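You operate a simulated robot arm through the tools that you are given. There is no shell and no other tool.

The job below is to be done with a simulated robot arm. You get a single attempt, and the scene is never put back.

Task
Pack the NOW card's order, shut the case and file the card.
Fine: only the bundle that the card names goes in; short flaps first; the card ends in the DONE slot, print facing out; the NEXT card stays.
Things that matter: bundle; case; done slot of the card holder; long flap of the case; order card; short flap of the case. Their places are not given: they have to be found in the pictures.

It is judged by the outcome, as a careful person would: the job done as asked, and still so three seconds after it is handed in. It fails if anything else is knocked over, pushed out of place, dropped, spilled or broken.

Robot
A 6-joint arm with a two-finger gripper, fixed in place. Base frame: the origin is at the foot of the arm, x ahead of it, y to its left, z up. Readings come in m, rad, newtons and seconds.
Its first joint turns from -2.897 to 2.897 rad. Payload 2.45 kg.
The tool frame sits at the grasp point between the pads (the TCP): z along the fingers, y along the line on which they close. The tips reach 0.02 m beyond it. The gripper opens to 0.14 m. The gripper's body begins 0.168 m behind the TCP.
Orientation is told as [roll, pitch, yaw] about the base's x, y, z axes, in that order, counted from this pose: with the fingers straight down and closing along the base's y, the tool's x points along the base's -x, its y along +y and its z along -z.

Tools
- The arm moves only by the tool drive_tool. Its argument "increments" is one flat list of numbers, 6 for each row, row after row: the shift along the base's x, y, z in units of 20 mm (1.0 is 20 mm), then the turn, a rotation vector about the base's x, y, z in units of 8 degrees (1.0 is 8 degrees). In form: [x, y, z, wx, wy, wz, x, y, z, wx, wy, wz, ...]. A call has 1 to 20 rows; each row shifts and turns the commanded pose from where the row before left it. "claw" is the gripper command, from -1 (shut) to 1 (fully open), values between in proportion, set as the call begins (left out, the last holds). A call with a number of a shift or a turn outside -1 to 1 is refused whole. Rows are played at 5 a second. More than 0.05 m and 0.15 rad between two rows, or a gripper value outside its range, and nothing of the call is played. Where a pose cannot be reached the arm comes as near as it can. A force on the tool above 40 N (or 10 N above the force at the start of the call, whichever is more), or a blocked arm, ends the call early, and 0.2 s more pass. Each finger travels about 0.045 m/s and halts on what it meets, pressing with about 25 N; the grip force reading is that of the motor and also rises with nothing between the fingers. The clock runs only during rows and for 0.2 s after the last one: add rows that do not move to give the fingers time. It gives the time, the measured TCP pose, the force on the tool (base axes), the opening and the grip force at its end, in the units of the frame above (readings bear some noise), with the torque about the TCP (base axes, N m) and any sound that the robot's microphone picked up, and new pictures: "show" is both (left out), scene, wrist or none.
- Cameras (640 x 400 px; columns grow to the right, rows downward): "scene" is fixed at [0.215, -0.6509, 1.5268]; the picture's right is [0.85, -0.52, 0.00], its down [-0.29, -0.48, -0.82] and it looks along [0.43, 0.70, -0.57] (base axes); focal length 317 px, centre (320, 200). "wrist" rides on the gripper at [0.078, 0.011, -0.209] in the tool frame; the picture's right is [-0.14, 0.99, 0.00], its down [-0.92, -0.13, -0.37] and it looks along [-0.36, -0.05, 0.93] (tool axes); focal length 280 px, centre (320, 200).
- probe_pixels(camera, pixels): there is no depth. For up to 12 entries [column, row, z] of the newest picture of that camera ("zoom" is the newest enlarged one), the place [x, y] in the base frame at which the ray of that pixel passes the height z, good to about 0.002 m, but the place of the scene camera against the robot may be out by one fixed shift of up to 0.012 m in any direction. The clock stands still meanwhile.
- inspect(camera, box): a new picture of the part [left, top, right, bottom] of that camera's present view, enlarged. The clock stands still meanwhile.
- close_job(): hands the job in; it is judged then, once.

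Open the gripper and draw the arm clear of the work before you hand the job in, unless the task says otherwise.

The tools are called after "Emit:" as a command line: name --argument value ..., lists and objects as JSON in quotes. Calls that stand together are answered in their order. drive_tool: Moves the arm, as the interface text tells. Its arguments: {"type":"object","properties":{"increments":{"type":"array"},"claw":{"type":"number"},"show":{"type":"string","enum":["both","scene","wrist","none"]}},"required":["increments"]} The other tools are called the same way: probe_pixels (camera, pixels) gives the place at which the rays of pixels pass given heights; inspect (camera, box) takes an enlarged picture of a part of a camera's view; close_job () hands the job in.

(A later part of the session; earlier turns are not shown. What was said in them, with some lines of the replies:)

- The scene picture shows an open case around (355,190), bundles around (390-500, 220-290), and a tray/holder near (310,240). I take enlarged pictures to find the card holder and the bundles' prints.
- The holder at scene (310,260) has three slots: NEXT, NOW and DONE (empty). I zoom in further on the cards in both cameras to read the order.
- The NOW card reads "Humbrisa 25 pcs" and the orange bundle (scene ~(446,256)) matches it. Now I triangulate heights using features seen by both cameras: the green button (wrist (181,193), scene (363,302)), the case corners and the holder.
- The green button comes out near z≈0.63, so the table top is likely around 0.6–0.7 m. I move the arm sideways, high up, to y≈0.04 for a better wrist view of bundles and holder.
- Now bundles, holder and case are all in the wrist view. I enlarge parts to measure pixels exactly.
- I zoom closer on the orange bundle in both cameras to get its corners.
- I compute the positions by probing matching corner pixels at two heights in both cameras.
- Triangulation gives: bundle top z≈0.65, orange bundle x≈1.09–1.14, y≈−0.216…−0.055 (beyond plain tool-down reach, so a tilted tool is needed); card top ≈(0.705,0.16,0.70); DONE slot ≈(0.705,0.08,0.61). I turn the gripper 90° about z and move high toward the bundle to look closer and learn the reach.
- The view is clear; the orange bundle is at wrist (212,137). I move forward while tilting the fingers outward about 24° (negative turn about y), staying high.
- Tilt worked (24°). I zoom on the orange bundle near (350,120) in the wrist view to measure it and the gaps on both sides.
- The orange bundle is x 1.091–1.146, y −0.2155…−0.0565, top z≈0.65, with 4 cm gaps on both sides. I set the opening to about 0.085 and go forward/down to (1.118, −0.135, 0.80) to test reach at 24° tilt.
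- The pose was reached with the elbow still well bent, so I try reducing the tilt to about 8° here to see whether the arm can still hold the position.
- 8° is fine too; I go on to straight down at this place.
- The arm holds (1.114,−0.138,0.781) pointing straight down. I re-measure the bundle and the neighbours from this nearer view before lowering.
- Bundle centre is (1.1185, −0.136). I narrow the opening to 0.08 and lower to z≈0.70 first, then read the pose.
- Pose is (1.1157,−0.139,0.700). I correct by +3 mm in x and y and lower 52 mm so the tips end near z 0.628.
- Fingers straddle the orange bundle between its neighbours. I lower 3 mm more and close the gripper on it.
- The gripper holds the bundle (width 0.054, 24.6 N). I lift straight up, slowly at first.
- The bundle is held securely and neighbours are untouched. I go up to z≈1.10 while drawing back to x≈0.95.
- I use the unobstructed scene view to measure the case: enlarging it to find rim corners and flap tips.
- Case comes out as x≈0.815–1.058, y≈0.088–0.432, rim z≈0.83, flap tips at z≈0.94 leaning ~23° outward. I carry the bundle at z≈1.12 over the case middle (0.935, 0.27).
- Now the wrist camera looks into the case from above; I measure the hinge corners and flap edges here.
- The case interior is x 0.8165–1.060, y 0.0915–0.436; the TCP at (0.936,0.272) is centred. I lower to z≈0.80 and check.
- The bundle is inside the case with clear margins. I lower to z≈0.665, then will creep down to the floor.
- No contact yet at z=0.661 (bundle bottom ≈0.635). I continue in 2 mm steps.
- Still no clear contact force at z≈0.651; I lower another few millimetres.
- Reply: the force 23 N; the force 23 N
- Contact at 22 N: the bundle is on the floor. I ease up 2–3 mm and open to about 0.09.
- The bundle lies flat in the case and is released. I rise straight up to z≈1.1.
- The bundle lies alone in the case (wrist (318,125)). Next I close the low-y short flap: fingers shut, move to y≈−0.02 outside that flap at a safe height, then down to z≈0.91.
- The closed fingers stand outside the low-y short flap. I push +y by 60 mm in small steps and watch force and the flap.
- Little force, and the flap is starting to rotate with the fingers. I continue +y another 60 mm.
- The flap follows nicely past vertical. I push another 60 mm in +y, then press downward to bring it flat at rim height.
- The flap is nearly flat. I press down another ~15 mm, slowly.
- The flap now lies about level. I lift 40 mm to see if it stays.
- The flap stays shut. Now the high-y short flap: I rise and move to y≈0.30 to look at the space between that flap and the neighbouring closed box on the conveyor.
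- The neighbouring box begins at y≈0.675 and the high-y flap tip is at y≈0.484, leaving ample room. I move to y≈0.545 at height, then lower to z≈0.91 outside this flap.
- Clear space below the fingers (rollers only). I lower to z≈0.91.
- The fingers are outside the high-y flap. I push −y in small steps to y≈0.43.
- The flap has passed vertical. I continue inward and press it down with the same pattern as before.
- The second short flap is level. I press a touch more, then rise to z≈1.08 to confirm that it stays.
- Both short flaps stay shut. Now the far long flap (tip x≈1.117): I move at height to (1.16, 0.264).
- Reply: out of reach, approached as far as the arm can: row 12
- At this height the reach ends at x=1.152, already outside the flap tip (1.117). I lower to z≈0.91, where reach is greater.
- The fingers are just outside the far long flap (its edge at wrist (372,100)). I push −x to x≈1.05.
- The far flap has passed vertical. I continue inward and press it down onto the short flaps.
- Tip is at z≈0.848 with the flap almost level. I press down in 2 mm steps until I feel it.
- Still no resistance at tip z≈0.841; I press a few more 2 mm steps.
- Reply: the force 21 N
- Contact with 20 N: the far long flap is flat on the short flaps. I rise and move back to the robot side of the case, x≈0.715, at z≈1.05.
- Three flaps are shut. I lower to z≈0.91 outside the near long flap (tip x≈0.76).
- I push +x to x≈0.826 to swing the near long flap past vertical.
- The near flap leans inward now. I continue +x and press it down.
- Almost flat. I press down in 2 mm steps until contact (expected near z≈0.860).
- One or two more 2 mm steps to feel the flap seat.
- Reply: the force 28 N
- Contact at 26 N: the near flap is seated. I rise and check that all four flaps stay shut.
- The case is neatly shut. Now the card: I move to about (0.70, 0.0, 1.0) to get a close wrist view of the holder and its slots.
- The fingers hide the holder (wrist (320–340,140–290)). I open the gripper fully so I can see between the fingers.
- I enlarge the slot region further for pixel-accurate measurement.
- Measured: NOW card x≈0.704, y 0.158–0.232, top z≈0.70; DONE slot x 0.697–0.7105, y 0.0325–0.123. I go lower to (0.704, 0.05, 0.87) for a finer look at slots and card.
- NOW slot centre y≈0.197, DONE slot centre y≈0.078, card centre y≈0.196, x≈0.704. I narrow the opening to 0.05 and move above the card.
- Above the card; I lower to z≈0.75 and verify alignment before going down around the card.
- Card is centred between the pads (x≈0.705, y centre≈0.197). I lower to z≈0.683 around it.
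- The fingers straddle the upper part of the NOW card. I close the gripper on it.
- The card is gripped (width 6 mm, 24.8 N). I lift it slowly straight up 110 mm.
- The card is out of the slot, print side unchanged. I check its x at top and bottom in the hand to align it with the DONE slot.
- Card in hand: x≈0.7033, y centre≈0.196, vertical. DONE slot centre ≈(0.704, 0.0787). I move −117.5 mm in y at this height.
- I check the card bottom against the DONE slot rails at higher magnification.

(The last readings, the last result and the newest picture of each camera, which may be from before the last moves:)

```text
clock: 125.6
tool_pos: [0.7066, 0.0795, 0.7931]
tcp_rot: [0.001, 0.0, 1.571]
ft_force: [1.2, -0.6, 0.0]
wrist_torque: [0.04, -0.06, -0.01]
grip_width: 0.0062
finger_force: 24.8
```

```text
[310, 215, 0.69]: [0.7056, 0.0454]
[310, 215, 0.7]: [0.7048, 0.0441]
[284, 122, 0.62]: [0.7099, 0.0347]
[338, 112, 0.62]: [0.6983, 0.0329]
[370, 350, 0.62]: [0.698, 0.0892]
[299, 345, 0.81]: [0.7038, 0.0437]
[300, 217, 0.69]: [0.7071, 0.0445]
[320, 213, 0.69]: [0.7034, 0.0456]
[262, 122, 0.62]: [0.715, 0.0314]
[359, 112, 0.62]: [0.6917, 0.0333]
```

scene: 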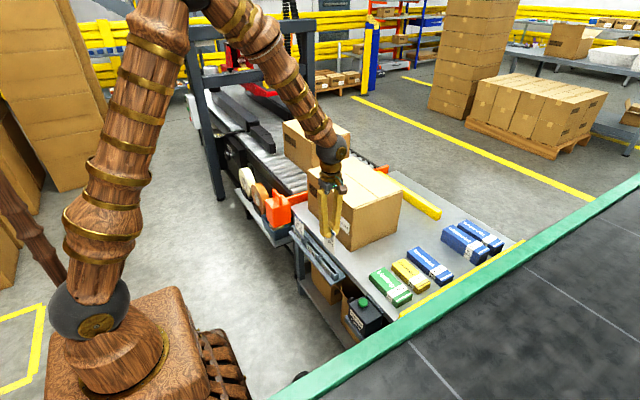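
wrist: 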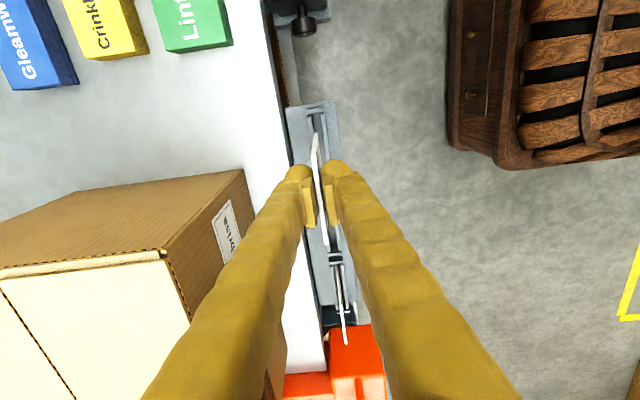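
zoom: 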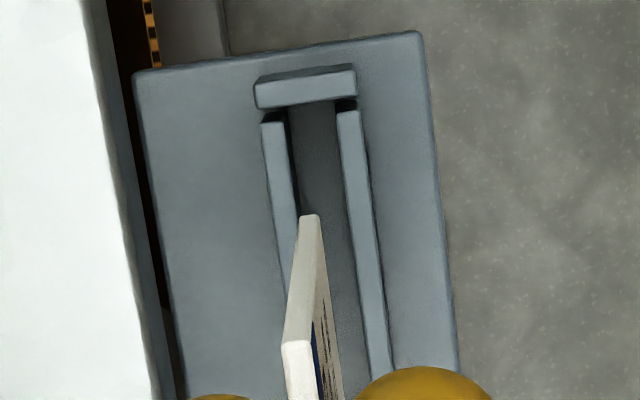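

Card bottom is x 0.7034–0.7071 against slot 0.698–0.710; I shift −1.5 mm in x and −3 mm in y and lower 55 mm for a closer check.

Emit:
drive_tool --increments '[-0.075, -0.15, -0.5, 0, 0, 0, 0, 0, -0.5, 0, 0, 0, 0, 0, -0.5, 0, 0, 0, 0, 0, -0.5, 0, 0, 0, 0, 0, -0.5, 0, 0, 0, 0, 0, -0.25, 0, 0, 0, 0, 0, 0, 0, 0, 0]' --claw -1 --show "both"

Emit:
inspect --camera "wrist" --box '[275, 80, 350, 165]'

Emit:
inspect --camera "scene" --box '[300, 210, 360, 290]'

```text
clock: 127.2
tool_pos: [0.7038, 0.0778, 0.7386]
tcp_rot: [-0.001, 0.001, 1.571]
ft_force: [0.4, 0.0, -1.7]
wrist_torque: [-0.01, 0.02, -0.02]
grip_width: 0.0056
finger_force: 25.4
```

scene: 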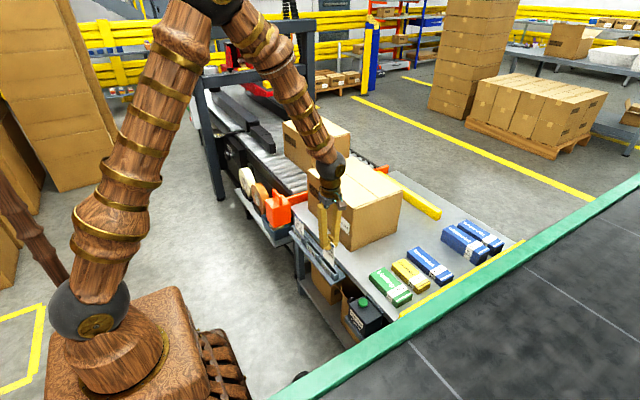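
wrist: 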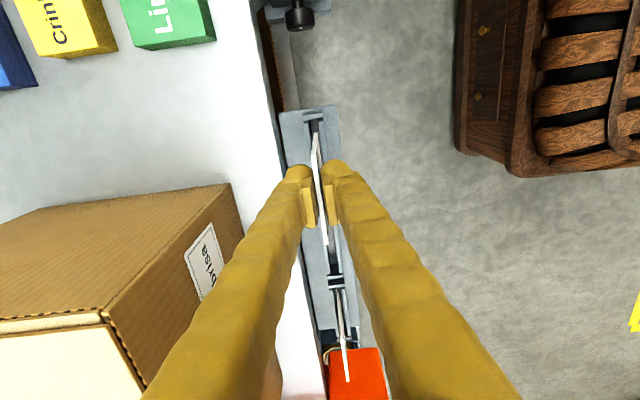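

```text
4.71 times, centred on (312, 122) of wrist
```

zoom: 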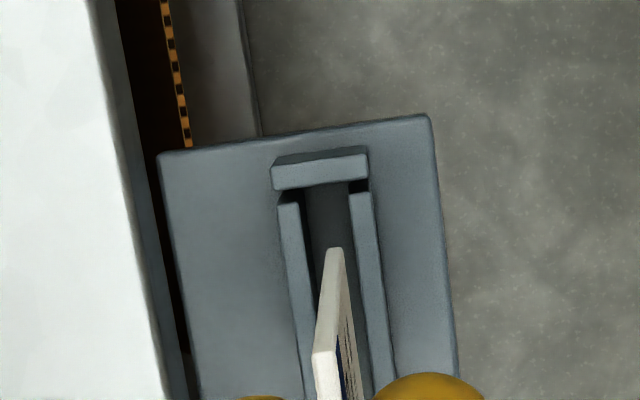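

```text
5.00 times, centred on (330, 250) of scene
```

zoom: 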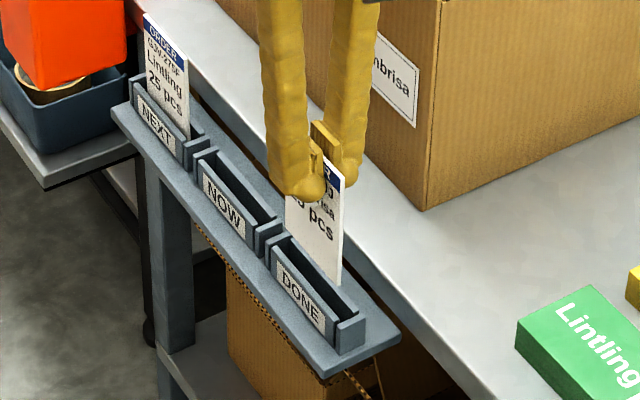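

The card bottom (zoom (335,250)) is centred between the DONE rails. I lower it into the slot in small steps.

Emit:
drive_tool --increments '[0, 0, -0.3, 0, 0, 0, 0, 0, -0.3, 0, 0, 0, 0, 0, -0.3, 0, 0, 0, 0, 0, -0.3, 0, 0, 0, 0, 0, -0.3, 0, 0, 0, 0, 0, 0, 0, 0, 0]' --claw -1 --show "wrist"

Emit:
inspect --camera "wrist" --box '[275, 80, 350, 165]'

Emit:
inspect --camera "scene" --box '[300, 210, 360, 290]'

```text
clock: 128.6
tool_pos: [0.7034, 0.0771, 0.7092]
tcp_rot: [0.001, 0.0, 1.57]
ft_force: [-0.5, 0.1, -0.1]
wrist_torque: [0.0, 0.02, 0.01]
grip_width: 0.0057
finger_force: 24.9
```

wrist: 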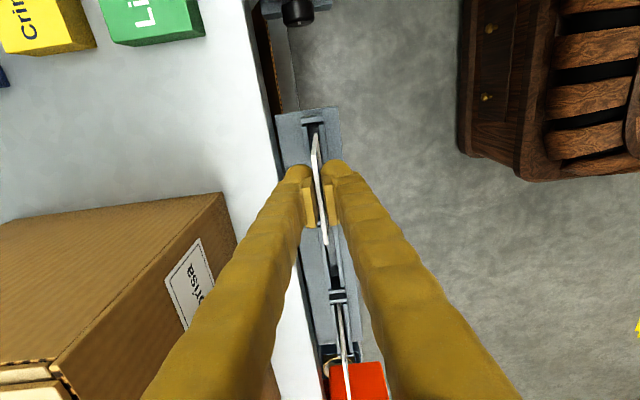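

```text
4.71 times, centred on (312, 122) of wrist
```

zoom: 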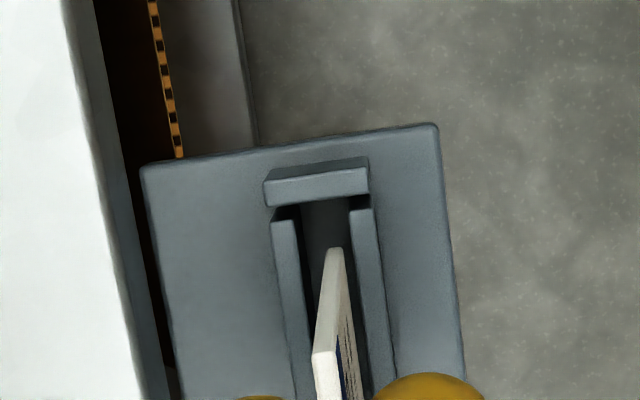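

```text
5.00 times, centred on (330, 250) of scene
```

zoom: 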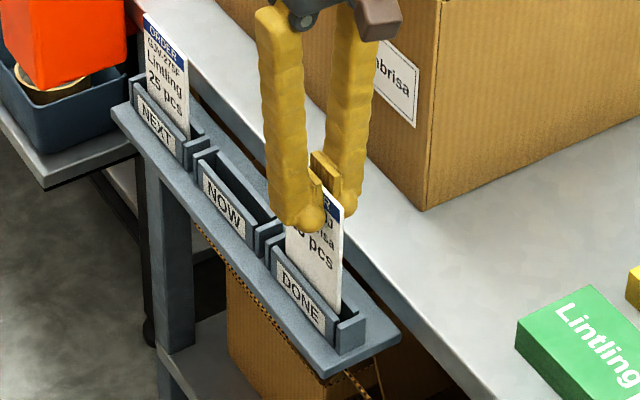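

The card is entering the DONE slot without contact. I lower another 20 mm, then creep to the bottom.

Emit:
drive_tool --increments '[0, 0, -0.25, 0, 0, 0, 0, 0, -0.25, 0, 0, 0, 0, 0, -0.25, 0, 0, 0, 0, 0, -0.25, 0, 0, 0, 0, 0, 0, 0, 0, 0]' --claw -1 --show "none"

Emit:
drive_tool --increments '[0, 0, -0.1, 0, 0, 0, 0, 0, 0, 0, 0, 0]' --claw -1 --show "none"

Emit:
drive_tool --increments '[0, 0, -0.1, 0, 0, 0, 0, 0, 0, 0, 0, 0]' --claw -1 --show "scene"

Emit:
inspect --camera "scene" --box '[300, 210, 360, 290]'

```text
clock: 129.8
tool_pos: [0.7029, 0.0782, 0.6903]
tcp_rot: [0.0, 0.0, 1.572]
ft_force: [0.2, -0.1, 0.4]
wrist_torque: [0.04, -0.02, 0.0]
grip_width: 0.0058
finger_force: 25.0
```

```text
clock: 130.4
tool_pos: [0.7039, 0.0772, 0.6875]
tcp_rot: [-0.001, 0.0, 1.571]
ft_force: [-0.2, 0.2, -0.6]
wrist_torque: [0.01, -0.03, 0.0]
grip_width: 0.0059
finger_force: 24.7
```

```text
clock: 131.0
tool_pos: [0.7036, 0.0771, 0.6843]
tcp_rot: [0.0, 0.001, 1.569]
ft_force: [0.0, 0.0, -0.1]
wrist_torque: [-0.05, -0.02, 0.0]
grip_width: 0.006
finger_force: 25.2
```

scene: 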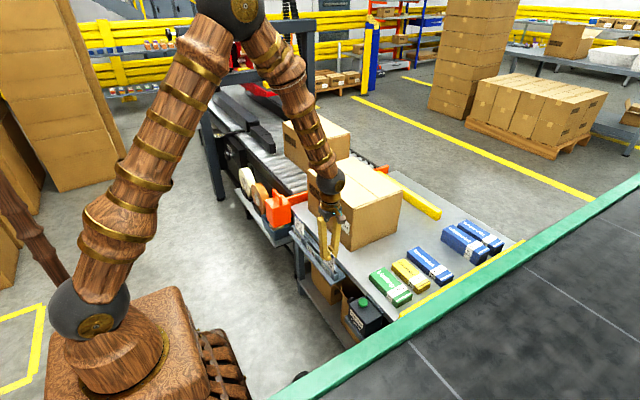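

```text
5.00 times, centred on (330, 250) of scene
```

zoom: 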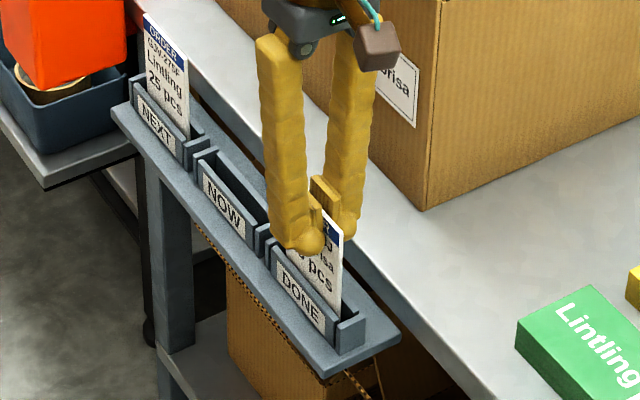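

At the original slot height, no force yet. I creep 1 mm steps to feel the slot floor.

Emit:
drive_tool --increments '[0, 0, -0.05, 0, 0, 0, 0, 0, 0, 0, 0, 0]' --claw -1 --show "none"

Emit:
drive_tool --increments '[0, 0, -0.05, 0, 0, 0, 0, 0, 0, 0, 0, 0]' --claw -1 --show "none"

```text
clock: 131.6
tool_pos: [0.7038, 0.0759, 0.6837]
tcp_rot: [0.0, 0.0, 1.571]
ft_force: [-0.2, -0.3, -0.2]
wrist_torque: [-0.01, 0.03, 0.0]
grip_width: 0.0061
finger_force: 24.7
```

```text
clock: 132.2
tool_pos: [0.7035, 0.0772, 0.6832]
tcp_rot: [-0.002, -0.002, 1.572]
ft_force: [0.0, -0.5, 21.2]
wrist_torque: [0.03, 0.01, -0.01]
grip_width: 0.006
finger_force: 24.6
```

The card touches the slot floor (21 N). I ease up 1 mm and open to about 0.05.

Emit:
drive_tool --increments '[0, 0, 0.05, 0, 0, 0, 0, 0, 0, 0, 0, 0]' --claw -1 --show "none"

Emit:
drive_tool --increments '[0, 0, 0, 0, 0, 0, 0, 0, 0, 0, 0, 0, 0, 0, 0, 0, 0, 0, 0, 0, 0, 0, 0, 0, 0, 0, 0, 0, 0, 0]' --claw -0.286 --show "both"

Emit:
inspect --camera "wrist" --box '[260, 90, 400, 260]'

Emit:
inspect --camera "scene" --box '[300, 210, 360, 290]'

```text
clock: 132.8
tool_pos: [0.7026, 0.0777, 0.6838]
tcp_rot: [-0.001, 0.0, 1.572]
ft_force: [-0.6, -2.0, 10.6]
wrist_torque: [0.02, 0.01, 0.04]
grip_width: 0.0061
finger_force: 25.4
```

```text
clock: 134.0
tool_pos: [0.7019, 0.0764, 0.6836]
tcp_rot: [-0.001, -0.001, 1.573]
ft_force: [0.1, 0.5, -0.4]
wrist_torque: [-0.04, 0.0, -0.01]
grip_width: 0.0497
finger_force: 0.1
```

scene: 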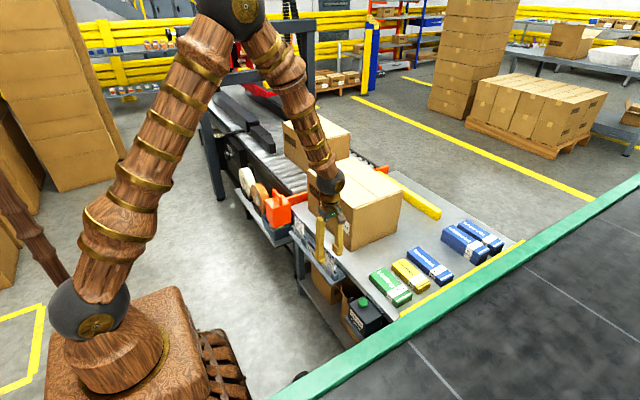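
wrist: 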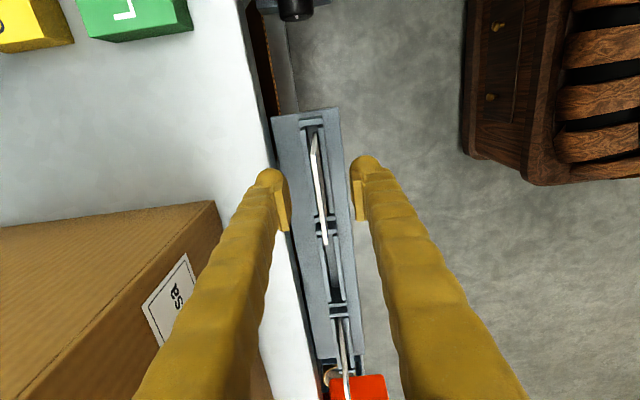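

```text
2.35 times, centred on (330, 175) of wrist
```

zoom: 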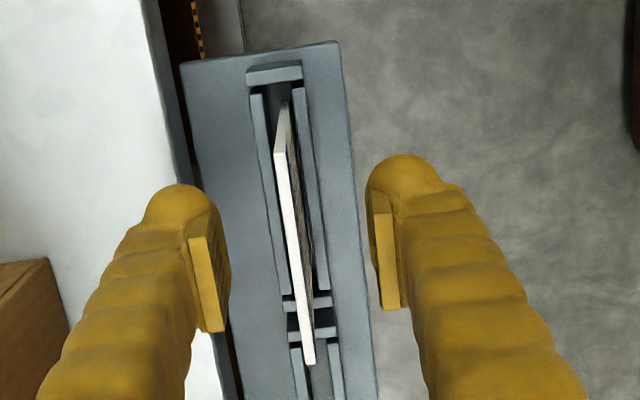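

```text
5.00 times, centred on (330, 250) of scene
```

zoom: 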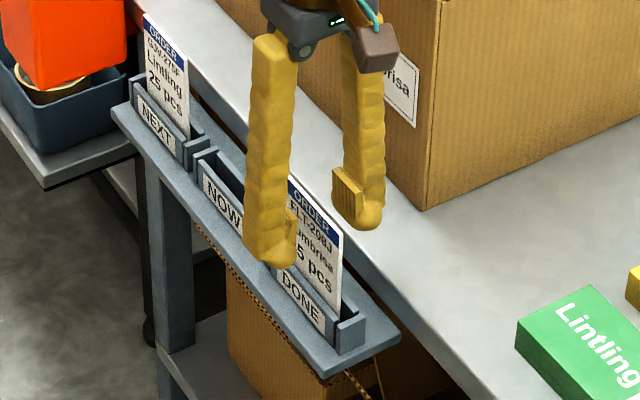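

The card stands in the DONE slot, print facing out, and the fingers are clear. I rise straight up.

Emit:
drive_tool --increments '[0, 0, 0.3, 0, 0, 0, 0, 0, 0.5, 0, 0, 0, 0, 0, 0.8, 0, 0, 0, 0, 0, 1, 0, 0, 0, 0, 0, 1, 0, 0, 0, 0, 0, 1, 0, 0, 0, 0, 0, 1, 0, 0, 0, 0, 0, 1, 0, 0, 0, 0, 0, 1, 0, 0, 0, 0, 0, 1, 0, 0, 0, 0, 0, 1, 0, 0, 0, 0, 0, 1, 0, 0, 0, 0, 0, 1, 0, 0, 0, 0, 0, 1, 0, 0, 0, 0, 0, 1, 0, 0, 0, 0, 0, 1, 0, 0, 0, 0, 0, 0, 0, 0, 0]' --claw -0.286 --show "both"

Emit:
inspect --camera "scene" --box '[280, 150, 420, 290]'

Emit:
inspect --camera "scene" --box '[295, 215, 355, 285]'

```text
clock: 137.6
tool_pos: [0.7032, 0.0754, 0.9769]
tcp_rot: [0.0, 0.0, 1.571]
ft_force: [0.1, 0.0, 0.0]
wrist_torque: [-0.01, 0.02, 0.04]
grip_width: 0.0498
finger_force: 0.1
```

scene: 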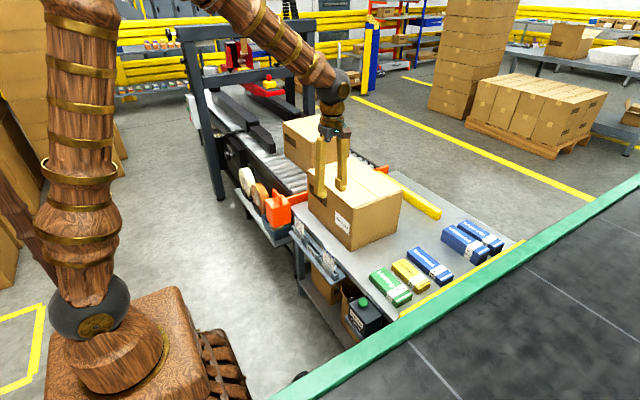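
wrist: 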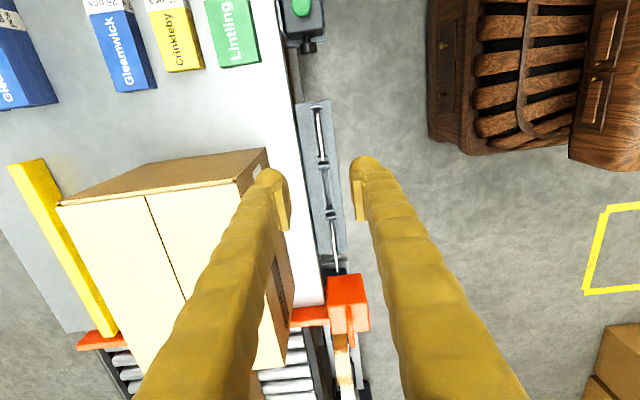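

```text
2.86 times, centred on (350, 220) of scene
```

zoom: 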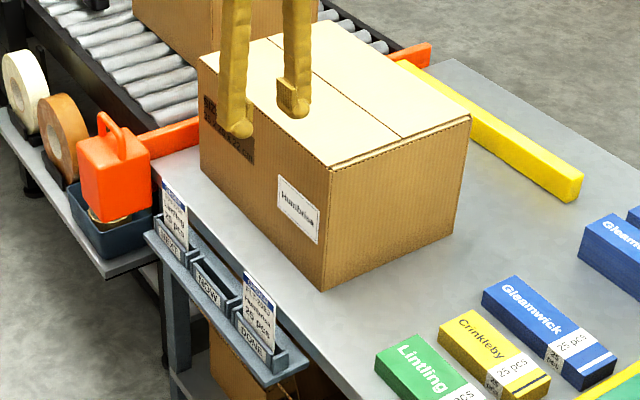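

```text
5.71 times, centred on (325, 250) of scene
```

zoom: 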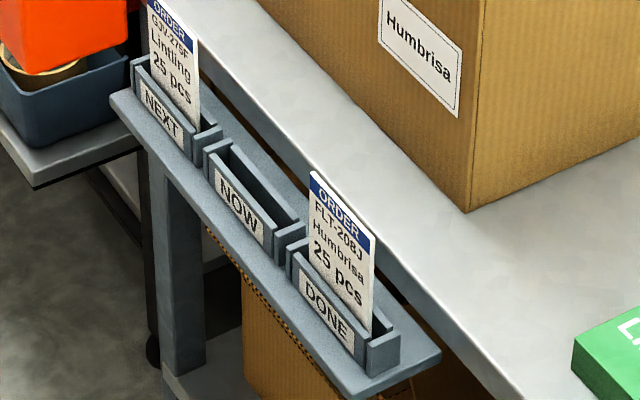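

The card reads "Humbrisa 25 pcs" in the DONE slot, the NEXT card is untouched. I retreat up and back toward the start area with the gripper open, then check the case from above one last time.

Emit:
drive_tool --increments '[-0.4, 0.3, 0.8, 0, 0, -0.6, -0.4, 0.3, 0.8, 0, 0, -0.6, -0.4, 0.3, 0.8, 0, 0, -0.6, -0.4, 0.3, 0.8, 0, 0, -0.6, -0.4, 0.3, 0.8, 0, 0, -0.6, -0.4, 0.3, 0.8, 0, 0, -0.6, -0.4, 0.3, 0.8, 0, 0, -0.6, -0.4, 0.4, 0.8, 0, 0, -0.6, -0.4, 0.5, 0.8, 0, 0, -0.6, -0.4, 0.6, 0.8, 0, 0, -0.6, -0.4, 0.7, 0.8, 0, 0, -0.6, -0.4, 0.7, 0.2, 0, 0, -0.6, -0.4, 0.7, 0, 0, 0, -0.6, -0.4, 0.7, 0, 0, 0, -0.6, -0.4, 0.7, 0, 0, 0, -0.6, -0.4, 0.7, 0, 0, 0, -0.6, -0.4, 0.7, 0, 0, 0, -0.6, 0, 0.5, 0, 0, 0, -0.6, 0, 0, 0, 0, 0, 0]' --claw 1 --show "both"

Emit:
inspect --camera "wrist" --box '[180, 120, 460, 300]'

Emit:
inspect --camera "scene" --box '[290, 140, 420, 260]'

```text
clock: 141.6
tool_pos: [0.568, 0.2573, 1.1557]
tcp_rot: [-0.001, 0.002, 0.062]
ft_force: [-0.9, -0.4, 0.0]
wrist_torque: [-0.01, -0.01, 0.01]
grip_width: 0.14
finger_force: 0.1
```

scene: 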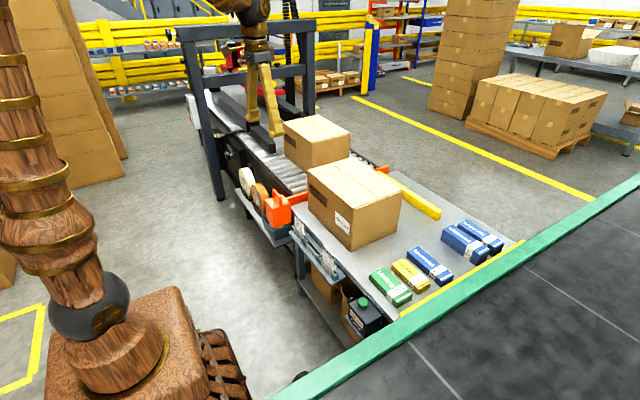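
wrist: 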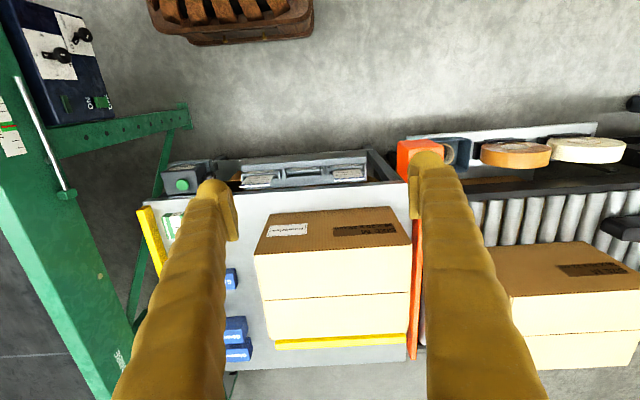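

```text
2.22 times, centred on (320, 210) of wrist
```

zoom: 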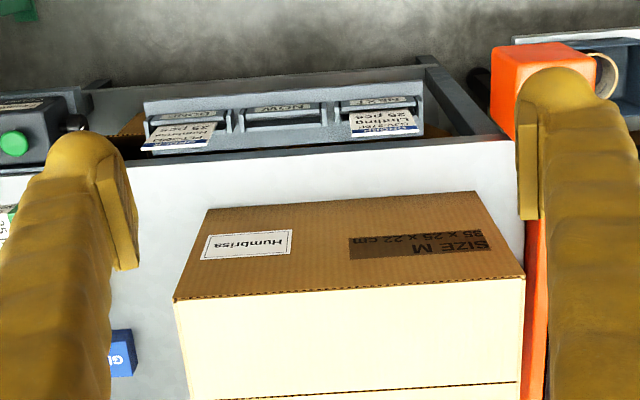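

```text
3.33 times, centred on (355, 200) of scene
```

zoom: 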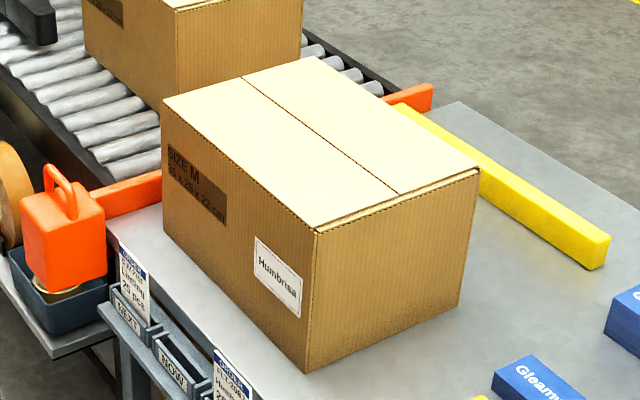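

The case is shut with all flaps flat, the NOW card sits in DONE with its print out, the NEXT card and other bundles are in place, and the arm is clear with the gripper open. I hand the job in.

Emit:
close_job

```text
The job is handed in.
```

The order is packed, the case is shut and the card is filed. The job has been handed in, but I have not seen the verdict.

- **Bundle:** the NOW card read "Humbrisa 25 pcs". I put only that orange bundle into the case, flat on the floor of the case, and did not touch the other five.
- **Case:** I closed both short flaps first, then the far and near long flaps. All four stayed flat after I lifted the arm away.
- **Card:** the NOW card now stands in the DONE slot with its print facing out. The NEXT card is still in its slot.
- **Arm:** it finished near its starting position with the gripper open.

I left the COUNT button on the table alone, since the task did not ask for it.
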